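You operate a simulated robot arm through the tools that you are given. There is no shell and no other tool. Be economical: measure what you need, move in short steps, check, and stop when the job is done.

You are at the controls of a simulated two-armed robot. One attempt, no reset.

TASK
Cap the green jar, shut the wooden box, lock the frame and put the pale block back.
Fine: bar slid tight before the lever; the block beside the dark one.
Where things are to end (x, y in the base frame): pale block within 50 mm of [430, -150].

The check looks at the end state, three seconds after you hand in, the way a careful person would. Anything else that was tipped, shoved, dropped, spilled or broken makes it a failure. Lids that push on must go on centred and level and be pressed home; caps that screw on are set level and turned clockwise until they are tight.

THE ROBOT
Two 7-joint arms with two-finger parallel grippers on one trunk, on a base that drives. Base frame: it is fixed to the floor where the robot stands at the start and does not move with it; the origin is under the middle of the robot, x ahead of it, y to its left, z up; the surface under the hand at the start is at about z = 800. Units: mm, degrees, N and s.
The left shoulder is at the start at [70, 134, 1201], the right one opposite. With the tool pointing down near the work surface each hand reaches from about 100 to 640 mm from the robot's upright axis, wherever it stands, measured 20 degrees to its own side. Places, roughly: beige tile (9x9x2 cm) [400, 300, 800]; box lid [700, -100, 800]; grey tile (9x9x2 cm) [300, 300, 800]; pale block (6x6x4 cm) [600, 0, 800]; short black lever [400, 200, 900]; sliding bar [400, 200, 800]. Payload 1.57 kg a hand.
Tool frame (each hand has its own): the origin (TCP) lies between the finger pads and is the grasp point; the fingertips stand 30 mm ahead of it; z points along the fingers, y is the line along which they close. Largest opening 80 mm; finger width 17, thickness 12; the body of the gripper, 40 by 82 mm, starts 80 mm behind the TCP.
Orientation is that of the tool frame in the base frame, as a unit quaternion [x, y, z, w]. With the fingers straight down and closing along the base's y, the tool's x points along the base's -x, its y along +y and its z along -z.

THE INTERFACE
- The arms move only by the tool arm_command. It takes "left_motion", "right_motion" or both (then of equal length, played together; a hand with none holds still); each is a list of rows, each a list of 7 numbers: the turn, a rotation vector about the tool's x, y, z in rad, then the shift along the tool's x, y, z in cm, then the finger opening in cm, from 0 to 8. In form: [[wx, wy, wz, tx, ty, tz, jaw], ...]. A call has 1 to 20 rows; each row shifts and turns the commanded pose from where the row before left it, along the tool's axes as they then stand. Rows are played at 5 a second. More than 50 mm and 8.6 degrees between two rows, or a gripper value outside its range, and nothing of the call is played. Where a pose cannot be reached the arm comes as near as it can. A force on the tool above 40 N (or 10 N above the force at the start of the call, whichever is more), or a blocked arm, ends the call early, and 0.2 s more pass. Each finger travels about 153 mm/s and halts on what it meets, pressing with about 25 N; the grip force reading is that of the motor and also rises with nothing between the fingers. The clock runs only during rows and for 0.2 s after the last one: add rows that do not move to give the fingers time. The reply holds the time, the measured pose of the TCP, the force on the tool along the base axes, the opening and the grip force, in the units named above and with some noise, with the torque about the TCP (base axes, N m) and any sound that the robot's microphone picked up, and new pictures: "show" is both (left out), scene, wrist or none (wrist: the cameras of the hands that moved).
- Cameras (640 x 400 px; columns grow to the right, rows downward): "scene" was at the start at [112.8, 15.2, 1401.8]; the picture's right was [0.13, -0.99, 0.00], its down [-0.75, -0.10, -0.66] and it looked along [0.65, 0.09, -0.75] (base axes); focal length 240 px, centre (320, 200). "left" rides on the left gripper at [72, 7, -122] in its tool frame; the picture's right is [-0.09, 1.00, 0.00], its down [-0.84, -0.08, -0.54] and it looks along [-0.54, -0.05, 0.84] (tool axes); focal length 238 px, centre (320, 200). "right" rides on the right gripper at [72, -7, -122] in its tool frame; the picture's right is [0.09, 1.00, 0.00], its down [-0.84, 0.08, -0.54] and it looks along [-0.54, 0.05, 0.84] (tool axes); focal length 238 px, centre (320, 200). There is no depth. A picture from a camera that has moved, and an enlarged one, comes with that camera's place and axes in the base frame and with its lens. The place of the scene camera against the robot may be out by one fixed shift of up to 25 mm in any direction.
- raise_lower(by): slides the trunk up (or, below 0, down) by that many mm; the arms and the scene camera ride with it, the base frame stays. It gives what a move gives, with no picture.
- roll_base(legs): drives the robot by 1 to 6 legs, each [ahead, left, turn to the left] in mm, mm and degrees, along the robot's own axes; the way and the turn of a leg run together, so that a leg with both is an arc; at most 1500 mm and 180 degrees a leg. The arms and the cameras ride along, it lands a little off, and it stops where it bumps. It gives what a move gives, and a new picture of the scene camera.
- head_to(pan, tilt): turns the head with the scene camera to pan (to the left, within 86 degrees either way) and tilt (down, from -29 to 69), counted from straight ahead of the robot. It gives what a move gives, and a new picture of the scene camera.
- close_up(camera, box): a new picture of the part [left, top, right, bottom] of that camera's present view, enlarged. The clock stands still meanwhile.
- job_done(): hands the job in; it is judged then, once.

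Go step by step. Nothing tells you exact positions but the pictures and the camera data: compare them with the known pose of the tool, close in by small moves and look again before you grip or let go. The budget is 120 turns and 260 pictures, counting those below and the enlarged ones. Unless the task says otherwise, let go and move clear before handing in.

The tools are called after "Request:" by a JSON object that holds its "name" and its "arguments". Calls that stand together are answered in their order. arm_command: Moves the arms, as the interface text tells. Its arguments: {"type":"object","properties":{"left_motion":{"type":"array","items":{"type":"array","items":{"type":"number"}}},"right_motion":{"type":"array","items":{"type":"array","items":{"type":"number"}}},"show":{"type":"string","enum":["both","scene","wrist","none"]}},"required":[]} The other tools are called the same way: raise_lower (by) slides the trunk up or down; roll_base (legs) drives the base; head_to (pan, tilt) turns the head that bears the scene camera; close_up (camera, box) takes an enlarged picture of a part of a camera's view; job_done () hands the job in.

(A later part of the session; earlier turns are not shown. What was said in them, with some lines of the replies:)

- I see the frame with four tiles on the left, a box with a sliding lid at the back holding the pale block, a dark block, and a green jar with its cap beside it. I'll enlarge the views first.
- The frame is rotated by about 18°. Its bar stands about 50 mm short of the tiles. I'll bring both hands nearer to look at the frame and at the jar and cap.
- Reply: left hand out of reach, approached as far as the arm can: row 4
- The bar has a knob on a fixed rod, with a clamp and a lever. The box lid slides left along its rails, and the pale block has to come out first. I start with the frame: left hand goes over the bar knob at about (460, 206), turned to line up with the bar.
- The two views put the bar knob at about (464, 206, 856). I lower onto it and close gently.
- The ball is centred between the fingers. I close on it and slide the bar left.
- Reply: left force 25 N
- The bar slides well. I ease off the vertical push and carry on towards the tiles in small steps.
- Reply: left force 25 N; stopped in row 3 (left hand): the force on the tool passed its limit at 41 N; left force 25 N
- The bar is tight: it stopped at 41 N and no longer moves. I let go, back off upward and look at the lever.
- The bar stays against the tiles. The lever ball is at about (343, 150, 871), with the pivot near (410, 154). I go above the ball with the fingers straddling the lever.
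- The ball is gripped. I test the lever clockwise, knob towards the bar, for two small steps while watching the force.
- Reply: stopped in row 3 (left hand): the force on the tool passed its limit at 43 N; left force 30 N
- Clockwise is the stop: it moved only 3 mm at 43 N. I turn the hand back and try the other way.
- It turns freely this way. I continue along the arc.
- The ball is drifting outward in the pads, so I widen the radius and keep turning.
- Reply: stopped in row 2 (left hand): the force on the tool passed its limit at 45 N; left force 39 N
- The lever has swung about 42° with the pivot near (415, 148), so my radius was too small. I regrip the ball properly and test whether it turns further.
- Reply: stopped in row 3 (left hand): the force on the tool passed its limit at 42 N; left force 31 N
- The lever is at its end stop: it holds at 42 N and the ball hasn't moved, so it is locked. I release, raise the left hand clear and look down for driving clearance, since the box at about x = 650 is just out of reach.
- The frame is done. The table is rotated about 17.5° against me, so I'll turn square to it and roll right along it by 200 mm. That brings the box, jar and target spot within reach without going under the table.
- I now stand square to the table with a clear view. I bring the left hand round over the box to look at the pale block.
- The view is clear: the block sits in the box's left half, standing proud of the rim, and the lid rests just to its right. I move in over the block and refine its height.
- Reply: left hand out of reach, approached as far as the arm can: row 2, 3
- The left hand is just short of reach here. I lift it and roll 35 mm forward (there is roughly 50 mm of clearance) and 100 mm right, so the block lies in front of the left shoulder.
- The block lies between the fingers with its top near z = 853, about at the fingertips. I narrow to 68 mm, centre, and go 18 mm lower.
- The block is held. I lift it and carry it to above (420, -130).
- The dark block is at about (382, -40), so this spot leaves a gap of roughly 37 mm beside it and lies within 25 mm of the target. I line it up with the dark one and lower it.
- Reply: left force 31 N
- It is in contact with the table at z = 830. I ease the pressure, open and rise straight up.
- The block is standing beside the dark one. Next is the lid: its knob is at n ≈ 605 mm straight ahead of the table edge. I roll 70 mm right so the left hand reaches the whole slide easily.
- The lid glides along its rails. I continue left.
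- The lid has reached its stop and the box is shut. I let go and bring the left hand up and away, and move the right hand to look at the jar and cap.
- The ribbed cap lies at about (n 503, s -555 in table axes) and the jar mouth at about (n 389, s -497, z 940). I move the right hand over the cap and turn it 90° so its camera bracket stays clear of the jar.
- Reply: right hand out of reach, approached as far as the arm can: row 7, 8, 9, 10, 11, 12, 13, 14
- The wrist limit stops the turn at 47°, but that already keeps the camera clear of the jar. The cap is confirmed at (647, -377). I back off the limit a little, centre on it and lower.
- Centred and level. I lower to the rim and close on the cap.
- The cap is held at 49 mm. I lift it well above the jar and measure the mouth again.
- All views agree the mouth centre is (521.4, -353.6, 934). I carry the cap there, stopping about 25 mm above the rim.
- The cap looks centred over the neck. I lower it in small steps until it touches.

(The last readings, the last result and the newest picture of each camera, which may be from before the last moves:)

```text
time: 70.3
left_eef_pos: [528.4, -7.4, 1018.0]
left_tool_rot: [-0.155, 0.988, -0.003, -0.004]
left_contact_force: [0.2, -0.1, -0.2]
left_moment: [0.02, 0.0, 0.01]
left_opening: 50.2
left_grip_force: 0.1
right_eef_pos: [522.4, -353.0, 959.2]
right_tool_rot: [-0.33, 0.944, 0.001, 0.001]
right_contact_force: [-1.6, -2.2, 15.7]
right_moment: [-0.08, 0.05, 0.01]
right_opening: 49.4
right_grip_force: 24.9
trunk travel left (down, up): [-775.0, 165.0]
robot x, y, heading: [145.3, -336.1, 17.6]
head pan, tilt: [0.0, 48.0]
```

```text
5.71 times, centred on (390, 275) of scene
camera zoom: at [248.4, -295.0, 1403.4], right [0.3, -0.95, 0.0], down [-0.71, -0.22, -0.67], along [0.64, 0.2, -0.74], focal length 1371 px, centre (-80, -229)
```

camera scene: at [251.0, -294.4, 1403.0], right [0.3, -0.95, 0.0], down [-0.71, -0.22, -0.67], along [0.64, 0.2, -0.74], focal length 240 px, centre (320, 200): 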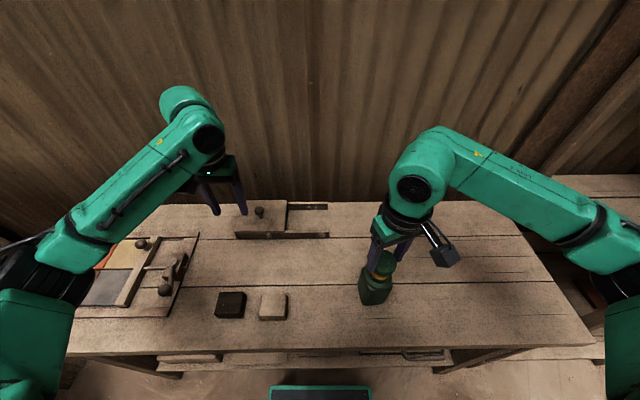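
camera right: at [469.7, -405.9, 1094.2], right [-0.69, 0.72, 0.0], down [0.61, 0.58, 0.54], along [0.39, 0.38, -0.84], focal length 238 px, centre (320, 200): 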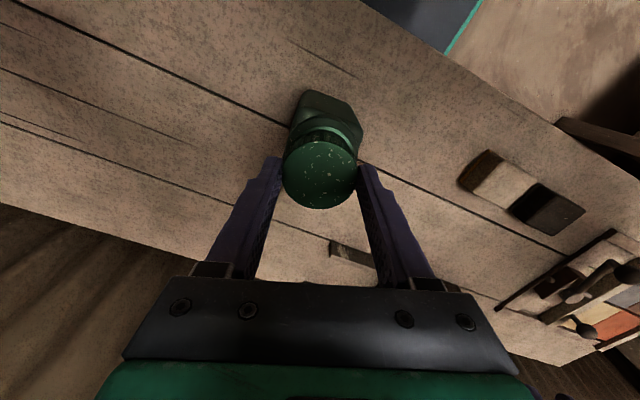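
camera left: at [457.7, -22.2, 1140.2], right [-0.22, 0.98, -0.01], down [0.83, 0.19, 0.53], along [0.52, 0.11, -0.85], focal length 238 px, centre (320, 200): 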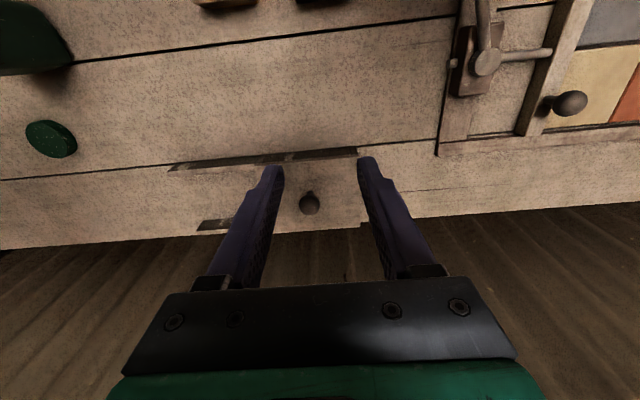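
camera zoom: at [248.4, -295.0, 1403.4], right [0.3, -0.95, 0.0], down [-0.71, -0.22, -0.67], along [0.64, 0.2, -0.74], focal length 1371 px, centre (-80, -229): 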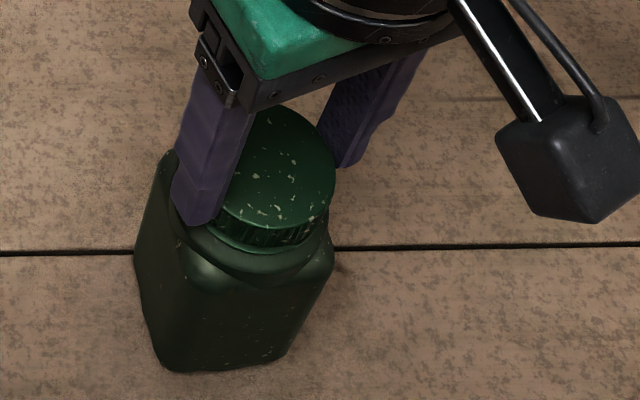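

The cap has seated on the thread, level, with 16 N downward. Now I turn it clockwise and watch the torque and the jar.

Request:
{"name": "arm_command", "arguments": {"right_motion": [[0, 0, 0.14, 0, 0, 0, 4.5], [0, 0, 0.14, 0, 0, 0, 4.5], [0, 0, 0.14, 0, 0, 0.02, 4.5], [0, 0, 0.14, 0, 0, 0, 4.5], [0, 0, 0.14, 0, 0, 0.02, 4.5], [0, 0, 0.14, 0, 0, 0, 4.5], [0, 0, 0, 0, 0, 0, 4.5]], "show": "wrist"}}

Request:
{"name": "close_up", "arguments": {"camera": "scene", "box": [350, 240, 430, 310]}}

```text
time: 71.9
left_eef_pos: [528.2, -7.1, 1017.4]
left_tool_rot: [-0.154, 0.988, -0.004, -0.005]
left_contact_force: [-0.2, 0.3, -0.3]
left_moment: [-0.02, 0.02, -0.01]
left_opening: 49.9
left_grip_force: 0.1
right_eef_pos: [521.3, -349.6, 957.8]
right_tool_rot: [0.085, 0.996, 0.001, 0.002]
right_contact_force: [0.6, 4.0, 21.0]
right_moment: [0.12, -0.26, -0.01]
right_opening: 49.3
right_grip_force: 25.2
trunk travel left (down, up): [-775.0, 165.0]
robot x, y, heading: [144.0, -340.9, 17.5]
head pan, tilt: [0.0, 48.0]
camera right: at [448.4, -346.9, 1080.1], right [0.08, 1.0, 0.0], down [0.84, -0.06, 0.54], along [0.54, -0.04, -0.84], focal length 238 px, centre (320, 200)
```

right: 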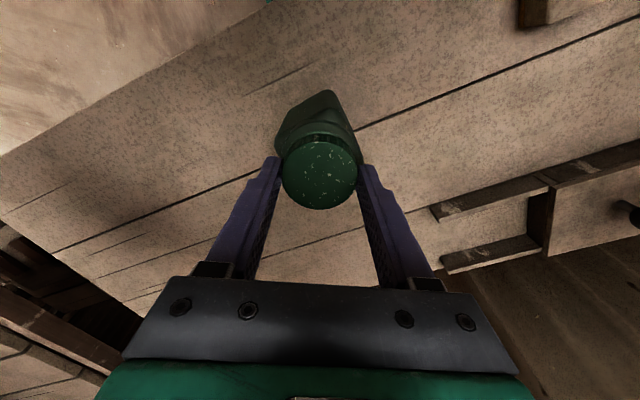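

```text
5.71 times, centred on (390, 275) of scene
camera zoom: at [247.9, -293.0, 1403.2], right [0.3, -0.95, 0.0], down [-0.71, -0.22, -0.67], along [0.64, 0.2, -0.74], focal length 1371 px, centre (-80, -229)
```

zoom: 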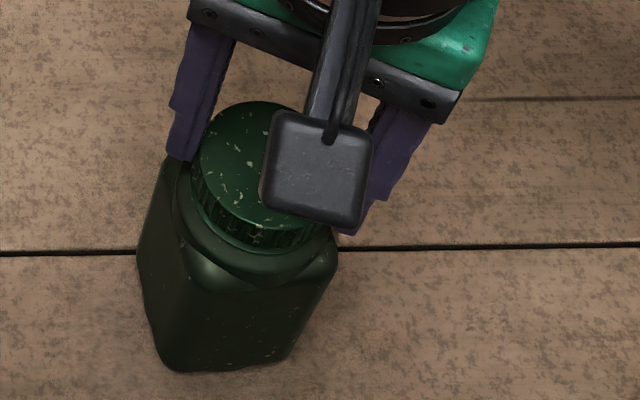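

No slip and the jar stays put. I shift 2 mm to relieve the side force and keep turning.

Request:
{"name": "arm_command", "arguments": {"right_motion": [[0, 0, 0.14, 0, 0.2, 0, 4.5], [0, 0, 0.14, 0, 0, 0.02, 4.5], [0, 0, 0.14, 0, 0, 0.02, 4.5], [0, 0, 0.14, 0, 0, 0.02, 4.5], [0, 0, 0.14, 0, 0, 0.02, 4.5], [0, 0, 0.14, 0, 0, 0.02, 4.5], [0, 0, 0.14, 0, 0, 0.02, 4.5], [0, 0, 0.14, 0, 0, 0.02, 4.5], [0, 0, 0, 0, 0, 0, 4.5]], "show": "wrist"}}

Request:
{"name": "close_up", "arguments": {"camera": "scene", "box": [350, 240, 430, 310]}}

```text
time: 73.9
left_eef_pos: [529.8, -5.2, 1015.6]
left_tool_rot: [-0.155, 0.988, -0.005, -0.005]
left_contact_force: [0.2, -0.2, 0.3]
left_moment: [0.01, 0.0, 0.03]
left_opening: 50.1
left_grip_force: 0.0
right_eef_pos: [523.5, -349.5, 957.3]
right_tool_rot: [0.601, 0.8, 0.001, 0.0]
right_contact_force: [5.7, 5.2, 23.4]
right_moment: [0.13, -0.33, -0.03]
right_opening: 49.4
right_grip_force: 24.5
trunk travel left (down, up): [-775.0, 165.0]
robot x, y, heading: [141.2, -336.3, 17.3]
head pan, tilt: [0.0, 48.0]
camera right: at [495.1, -283.6, 1079.0], right [0.93, 0.37, 0.0], down [0.31, -0.78, 0.54], along [0.2, -0.5, -0.84], focal length 238 px, centre (320, 200)
```

right: 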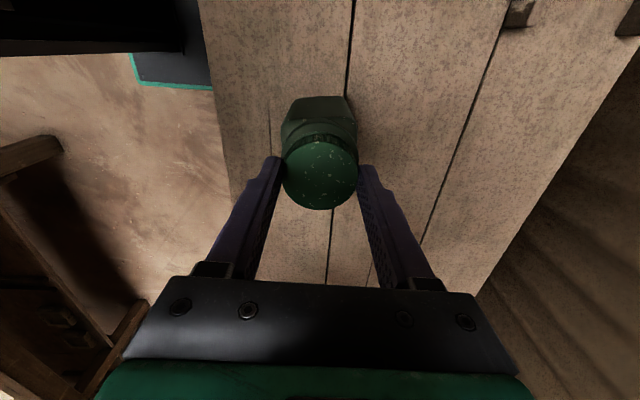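

```text
5.71 times, centred on (390, 275) of scene
camera zoom: at [249.5, -292.6, 1403.1], right [0.3, -0.95, 0.0], down [-0.71, -0.22, -0.67], along [0.64, 0.2, -0.74], focal length 1371 px, centre (-80, -229)
```

zoom: 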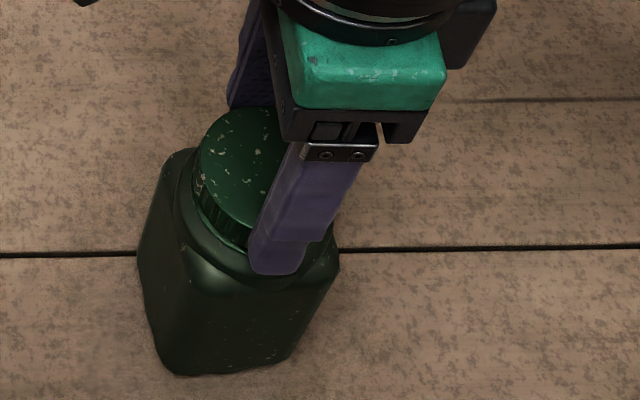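

Request:
{"name": "arm_command", "arguments": {"right_motion": [[0, 0, 0.14, 0.07, 0.12, 0, 4.5], [0, 0, 0.14, 0, 0, 0.02, 4.5], [0, 0, 0.14, 0, 0, 0.02, 4.5], [0, 0, 0.14, 0, 0, 0.02, 4.5], [0, 0, 0.14, 0, 0, 0.02, 4.5], [0, 0, 0.14, 0, 0, 0.02, 4.5], [0, 0, 0.14, 0, 0, 0.02, 4.5], [0, 0, 0.14, 0, 0, 0.02, 4.5], [0, 0, 0, 0, 0, 0, 4.5]], "show": "wrist"}}

Request:
{"name": "close_up", "arguments": {"camera": "right", "box": [240, 80, 400, 200]}}

```text
time: 75.9
left_eef_pos: [529.9, -8.2, 1017.2]
left_tool_rot: [-0.156, 0.988, -0.003, -0.005]
left_contact_force: [0.9, 0.0, 0.0]
left_moment: [-0.02, -0.01, 0.02]
left_opening: 50.2
left_grip_force: 0.1
right_eef_pos: [523.2, -350.8, 954.8]
right_tool_rot: [0.934, 0.358, 0.001, 0.0]
right_contact_force: [9.9, -3.4, 22.2]
right_moment: [-0.19, -0.34, -0.01]
right_opening: 49.3
right_grip_force: 25.3
trunk travel left (down, up): [-775.0, 165.0]
robot x, y, heading: [144.3, -340.8, 17.7]
head pan, tilt: [0.0, 48.0]
camera right: at [572.2, -298.7, 1076.5], right [0.73, -0.68, 0.0], down [-0.57, -0.62, 0.54], along [-0.37, -0.4, -0.84], focal length 238 px, centre (320, 200)
```

right: 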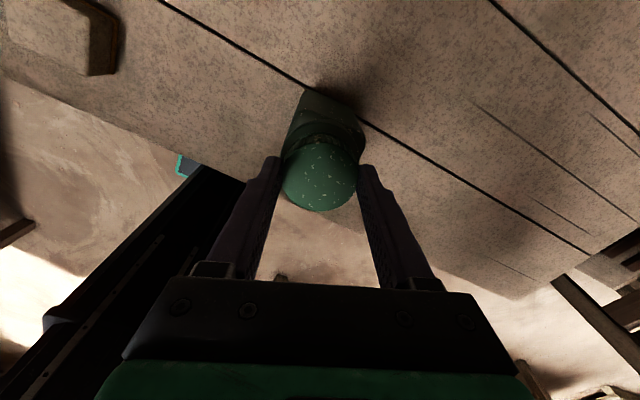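

```text
3.33 times, centred on (320, 140) of right
camera zoom: at [572.2, -298.7, 1076.5], right [0.73, -0.68, 0.0], down [-0.57, -0.62, 0.54], along [-0.37, -0.4, -0.84], focal length 794 px, centre (320, 400)
```

zoom: 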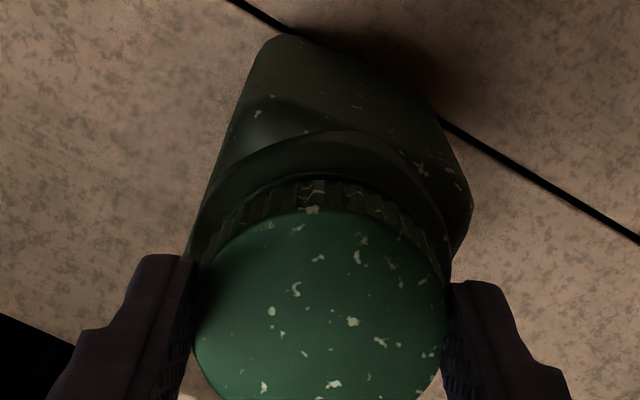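

It is threading down: 4.4 mm lower over half a turn, with the jar still. I keep turning.

Request:
{"name": "arm_command", "arguments": {"right_motion": [[0, 0, 0.14, 0.08, 0.13, 0, 4.5], [0, 0, 0.14, 0, 0, 0.03, 4.5], [0, 0, 0.14, 0, 0, 0.03, 4.5], [0, 0, 0.14, 0, 0, 0.03, 4.5], [0, 0, 0.14, 0, 0, 0.03, 4.5], [0, 0, 0.14, 0, 0, 0.03, 4.5], [0, 0, 0, 0, 0, 0, 4.5]], "show": "scene"}}

Request:
{"name": "close_up", "arguments": {"camera": "scene", "box": [350, 240, 430, 310]}}

```text
time: 77.5
left_eef_pos: [528.7, -7.7, 1017.8]
left_tool_rot: [-0.154, 0.988, -0.004, -0.004]
left_contact_force: [-0.3, -0.4, 0.0]
left_moment: [0.0, -0.02, -0.02]
left_opening: 50.0
left_grip_force: 0.1
right_eef_pos: [524.4, -351.5, 952.4]
right_tool_rot: [0.999, -0.053, 0.001, -0.001]
right_contact_force: [7.4, -3.3, 22.2]
right_moment: [-0.13, -0.01, -0.03]
right_opening: 49.5
right_grip_force: 25.4
trunk travel left (down, up): [-775.0, 165.0]
robot x, y, heading: [143.1, -336.9, 17.4]
head pan, tilt: [0.0, 48.0]
camera scene: at [250.1, -295.2, 1403.1], right [0.3, -0.95, 0.0], down [-0.71, -0.22, -0.67], along [0.64, 0.2, -0.74], focal length 240 px, centre (320, 200)
```

scene: 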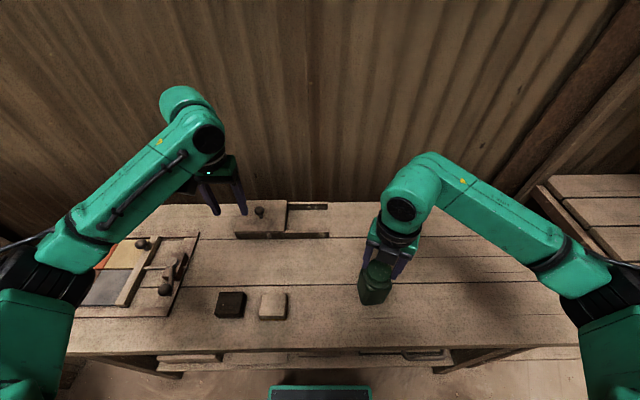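

```text
5.71 times, centred on (390, 275) of scene
camera zoom: at [250.1, -295.2, 1403.1], right [0.3, -0.95, 0.0], down [-0.71, -0.22, -0.67], along [0.64, 0.2, -0.74], focal length 1371 px, centre (-80, -229)
```

zoom: 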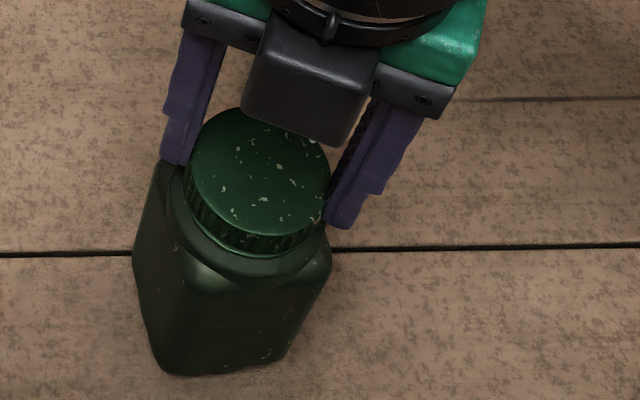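

Request:
{"name": "arm_command", "arguments": {"right_motion": [[0, 0, 0.14, 0.16, 0.05, 0, 4.5], [0, 0, 0.14, 0, 0, 0.03, 4.5], [0, 0, 0.14, 0, 0, 0.03, 4.5], [0, 0, 0.14, 0, 0, 0.03, 4.5], [0, 0, 0, 0, 0, 0, 4.5]], "show": "none"}}

Request:
{"name": "close_up", "arguments": {"camera": "scene", "box": [350, 240, 430, 310]}}

```text
time: 78.7
left_eef_pos: [529.1, -7.3, 1017.1]
left_tool_rot: [-0.155, 0.988, -0.003, -0.004]
left_contact_force: [-0.5, -0.5, 0.5]
left_moment: [0.01, 0.02, 0.01]
left_opening: 50.3
left_grip_force: 0.0
right_eef_pos: [524.9, -352.1, 952.3]
right_tool_rot: [0.945, -0.327, 0.001, 0.0]
right_contact_force: [-1.8, -3.1, 18.5]
right_moment: [0.04, 0.33, 0.0]
right_opening: 49.3
right_grip_force: 24.2
trunk travel left (down, up): [-775.0, 165.0]
robot x, y, heading: [143.5, -334.3, 17.4]
head pan, tilt: [0.0, 48.0]
```

```text
5.71 times, centred on (390, 275) of scene
camera zoom: at [248.0, -295.3, 1403.3], right [0.3, -0.95, 0.0], down [-0.71, -0.22, -0.67], along [0.64, 0.2, -0.74], focal length 1371 px, centre (-80, -229)
```

zoom: 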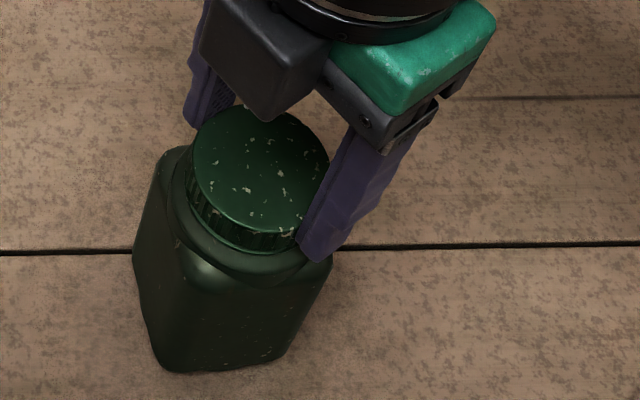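

Request:
{"name": "arm_command", "arguments": {"right_motion": [[0, 0, 0.14, 0, 0, 0.03, 4.5], [0, 0, 0.14, 0, 0, 0.03, 4.5], [0, 0, 0.14, 0, 0, 0.03, 4.5], [0, 0, 0.14, 0, 0, 0.03, 4.5], [0, 0, 0.14, 0, 0, 0.03, 4.5], [0, 0, 0.14, 0, 0, 0.03, 4.5], [0, 0, 0, 0, 0, 0, 4.5]], "show": "none"}}

Request:
{"name": "close_up", "arguments": {"camera": "scene", "box": [350, 240, 430, 310]}}

```text
time: 80.3
left_eef_pos: [528.6, -5.5, 1017.4]
left_tool_rot: [-0.154, 0.988, -0.003, -0.005]
left_contact_force: [0.2, 0.5, 0.3]
left_moment: [0.02, -0.03, 0.01]
left_opening: 50.0
left_grip_force: 0.0
right_eef_pos: [526.1, -351.2, 951.0]
right_tool_rot: [0.73, -0.683, 0.001, -0.001]
right_contact_force: [-0.9, -0.1, 12.3]
right_moment: [0.02, 0.02, 0.15]
right_opening: 49.5
right_grip_force: 24.7
trunk travel left (down, up): [-775.0, 165.0]
robot x, y, heading: [143.9, -335.5, 17.4]
head pan, tilt: [0.0, 48.0]
```

```text
5.71 times, centred on (390, 275) of scene
camera zoom: at [249.0, -294.2, 1403.1], right [0.3, -0.95, 0.0], down [-0.71, -0.22, -0.67], along [0.64, 0.2, -0.74], focal length 1371 px, centre (-80, -229)
```

zoom: 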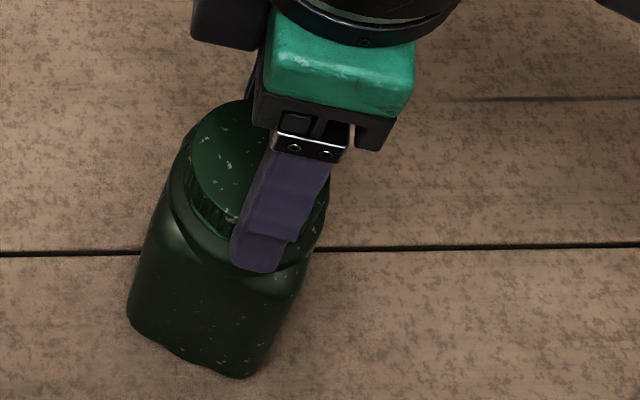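

The jar has begun to turn with the cap, torque about 0.15 N m, so it is near tight. I press down more firmly to hold the jar by friction and give another short turn.

Request:
{"name": "arm_command", "arguments": {"right_motion": [[0, 0, 0, 0, 0, 0.15, 4.5], [0, 0, 0, 0, 0, 0.15, 4.5], [0, 0, 0, 0, 0, 0.1, 4.5], [0, 0, 0, 0, 0, 0, 4.5]], "show": "wrist"}}

Request:
{"name": "close_up", "arguments": {"camera": "right", "box": [240, 80, 400, 200]}}

```text
time: 81.3
left_eef_pos: [529.1, -7.6, 1016.8]
left_tool_rot: [-0.153, 0.988, -0.003, -0.005]
left_contact_force: [0.3, -0.1, 0.5]
left_moment: [-0.01, 0.02, -0.03]
left_opening: 50.2
left_grip_force: 0.0
right_eef_pos: [524.9, -350.8, 946.9]
right_tool_rot: [0.73, -0.684, 0.001, -0.001]
right_contact_force: [3.4, -1.4, 25.9]
right_moment: [0.01, -0.04, 0.11]
right_opening: 49.4
right_grip_force: 25.0
trunk travel left (down, up): [-775.0, 165.0]
robot x, y, heading: [144.4, -339.9, 17.5]
head pan, tilt: [0.0, 48.0]
camera right: at [535.8, -423.7, 1068.7], right [-0.99, -0.16, 0.0], down [-0.13, 0.83, 0.54], along [-0.08, 0.54, -0.84], focal length 238 px, centre (320, 200)
```

right: 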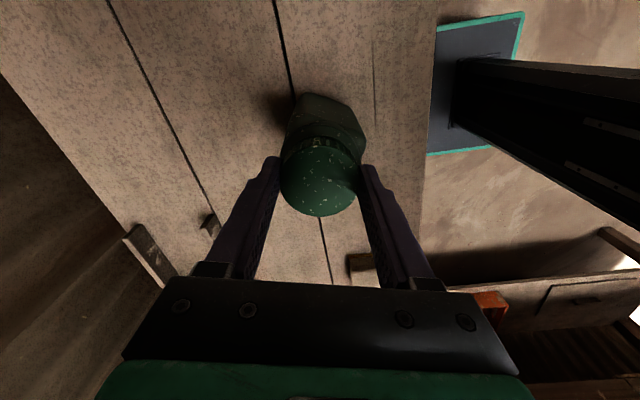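

```text
3.33 times, centred on (320, 140) of right
camera zoom: at [535.8, -423.7, 1068.7], right [-0.99, -0.16, 0.0], down [-0.13, 0.83, 0.54], along [-0.08, 0.54, -0.84], focal length 794 px, centre (320, 400)
```

zoom: 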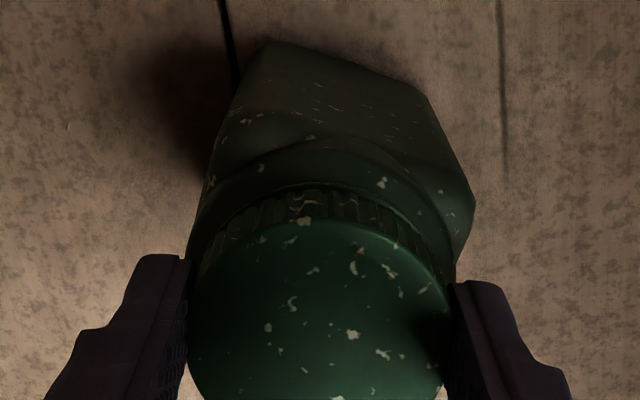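

Request:
{"name": "arm_command", "arguments": {"right_motion": [[0, 0, 0.12, 0, 0, 0, 4], [0, 0, 0.12, 0, 0, 0, 4], [0, 0, 0.12, 0, 0, 0, 4], [0, 0, 0, 0, 0, 0, 4]], "show": "none"}}

Request:
{"name": "close_up", "arguments": {"camera": "scene", "box": [350, 240, 430, 310]}}

Request:
{"name": "close_up", "arguments": {"camera": "right", "box": [240, 80, 400, 200]}}

```text
time: 82.3
left_eef_pos: [529.6, -6.9, 1016.3]
left_tool_rot: [-0.154, 0.988, -0.003, -0.005]
left_contact_force: [0.1, -0.1, 0.1]
left_moment: [-0.01, -0.01, 0.01]
left_opening: 50.1
left_grip_force: 0.1
right_eef_pos: [526.4, -350.0, 944.9]
right_tool_rot: [-0.595, 0.804, 0.001, 0.0]
right_contact_force: [-1.0, 2.3, 1.3]
right_moment: [0.12, 0.04, 0.01]
right_opening: 49.7
right_grip_force: 24.8
trunk travel left (down, up): [-775.0, 165.0]
robot x, y, heading: [142.5, -339.3, 17.4]
head pan, tilt: [0.0, 48.0]
```

```text
5.71 times, centred on (390, 275) of scene
camera zoom: at [250.6, -293.3, 1402.8], right [0.3, -0.95, 0.0], down [-0.71, -0.22, -0.67], along [0.64, 0.2, -0.74], focal length 1371 px, centre (-80, -229)
```

zoom: 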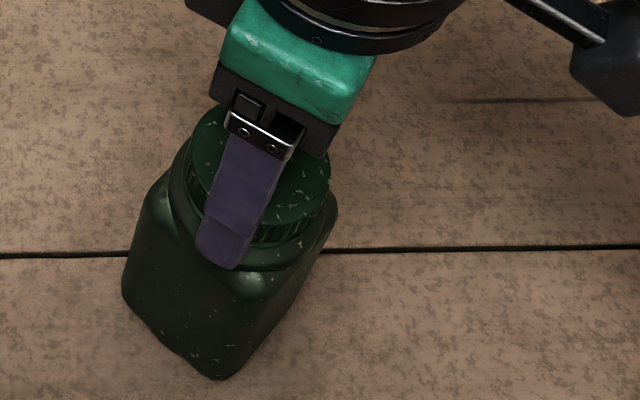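

```text
3.33 times, centred on (320, 140) of right
camera zoom: at [511.4, -422.0, 1067.7], right [-0.98, 0.2, 0.0], down [0.17, 0.82, 0.54], along [0.11, 0.53, -0.84], focal length 794 px, centre (320, 400)
```

zoom: 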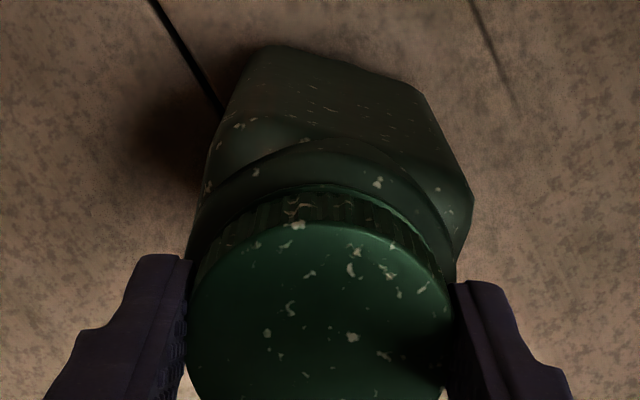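

The jar now turns as one with the cap even under 26 N, so the cap is tight and level. I open, lift clear and check.

Request:
{"name": "arm_command", "arguments": {"right_motion": [[0, 0, 0, 0, 0, 0, 6], [0, 0, 0, 0, 0, 0, 6.5], [0, 0, 0, 0, 0, -2, 6.5], [0, 0, 0, 0, 0, -4, 6.5], [0, 0, 0, 0, 0, -4.5, 6.5], [0, 0, 0, 0, 0, -4.5, 6.5], [0, 0, -0.14, 2, 2, 0, 6.5], [0, 0, -0.14, 3, 3, 0, 6.5], [0, 0, -0.14, 3, 3, 0, 6.5]], "show": "both"}}

Request:
{"name": "close_up", "arguments": {"camera": "scene", "box": [350, 240, 430, 310]}}

```text
time: 84.3
left_eef_pos: [528.6, -8.6, 1017.2]
left_tool_rot: [-0.154, 0.988, -0.003, -0.005]
left_contact_force: [0.1, 0.0, 1.0]
left_moment: [0.02, 0.02, 0.01]
left_opening: 50.0
left_grip_force: 0.2
right_eef_pos: [475.4, -445.3, 1079.0]
right_tool_rot: [0.752, -0.66, 0.0, -0.002]
right_contact_force: [0.3, -1.1, -0.6]
right_moment: [0.03, -0.05, 0.0]
right_opening: 65.1
right_grip_force: 0.0
right hand out of reach, approached as far as the arm can: row 3, 4, 5, 6
trunk travel left (down, up): [-775.0, 165.0]
robot x, y, heading: [140.2, -340.4, 17.4]
head pan, tilt: [0.0, 48.0]
camera scene: at [248.7, -296.1, 1403.2], right [0.3, -0.95, 0.0], down [-0.71, -0.22, -0.67], along [0.64, 0.2, -0.74], focal length 240 px, centre (320, 200)
camera right: at [491.5, -515.9, 1201.2], right [-0.98, -0.22, 0.0], down [-0.19, 0.82, 0.54], along [-0.12, 0.53, -0.84], focal length 238 px, centre (320, 200)
```

scene: 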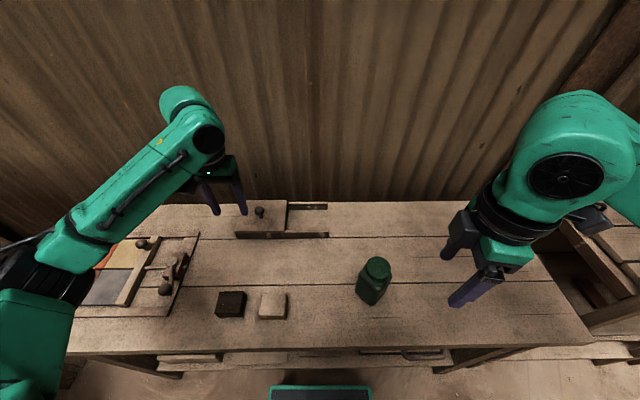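
right: 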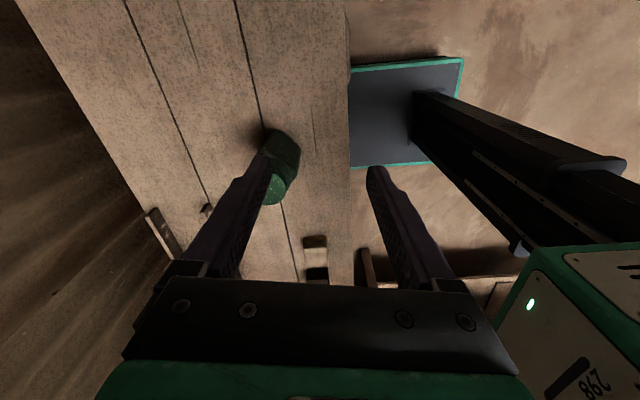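

```text
5.71 times, centred on (390, 275) of scene
camera zoom: at [248.7, -296.1, 1403.2], right [0.3, -0.95, 0.0], down [-0.71, -0.22, -0.67], along [0.64, 0.2, -0.74], focal length 1371 px, centre (-80, -229)
```

zoom: 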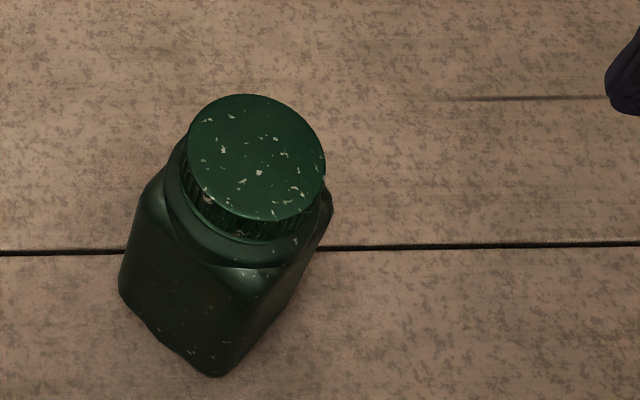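

The cap is on, level and seated, and the jar stands upright in place. I do a last check of the frame, box and blocks.

Request:
{"name": "close_up", "arguments": {"camera": "scene", "box": [60, 195, 340, 330]}}

Request:
{"name": "close_up", "arguments": {"camera": "left", "box": [400, 0, 640, 160]}}

```text
2.29 times, centred on (200, 262) of scene
camera zoom: at [248.7, -296.1, 1403.2], right [0.3, -0.95, 0.0], down [-0.71, -0.22, -0.67], along [0.64, 0.2, -0.74], focal length 548 px, centre (594, 57)
```

zoom: 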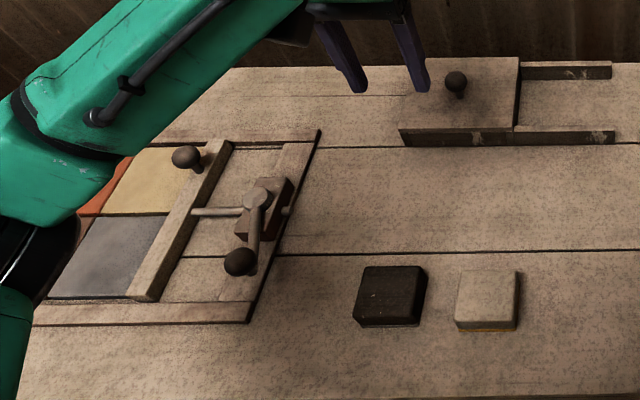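

```text
2.50 times, centred on (520, 80) of left
camera zoom: at [457.8, -23.5, 1140.8], right [-0.22, 0.98, -0.01], down [0.82, 0.19, 0.53], along [0.52, 0.11, -0.85], focal length 596 px, centre (-180, 500)
```

zoom: 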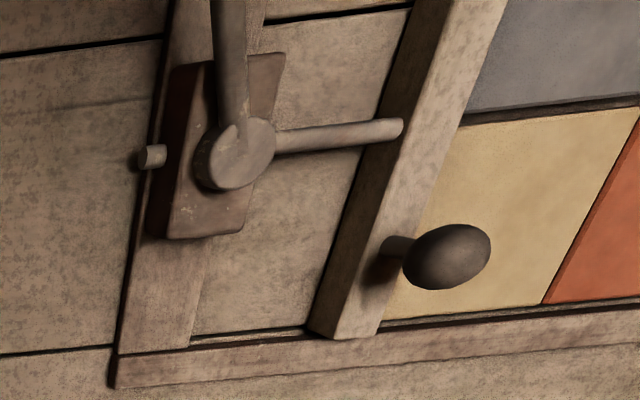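

The bar is tight against the tiles with the lever at its locked stop. The box is shut, the pale block stands beside the dark one, and the jar is capped. Both hands are clear, so I hand in.

Request:
{"name": "job_done", "arguments": {}}

```text
The job is handed in.
```

I've handed the job in: the green jar is capped, the wooden box is shut, the frame is locked, and the pale block is back beside the dark one.

- **Jar:** the cap went on level and was turned clockwise until the jar turned with it. That last turn rotated the jar about 50° on the spot and may have moved it a few millimetres. I tightened it without holding the jar, only pressing down at about 26 N.
- **Box:** the lid is slid left to its stop over the compartment.
- **Frame:** the bar was pushed tight against the tiles first (41 N), then the lever was turned to its far stop, where it held at 42 N. I did not try to move the bar afterwards to prove the lock.
- **Pale block:** it stands at about (418, -135), roughly 20 mm from the target, with a gap of about 40 mm to the dark block.
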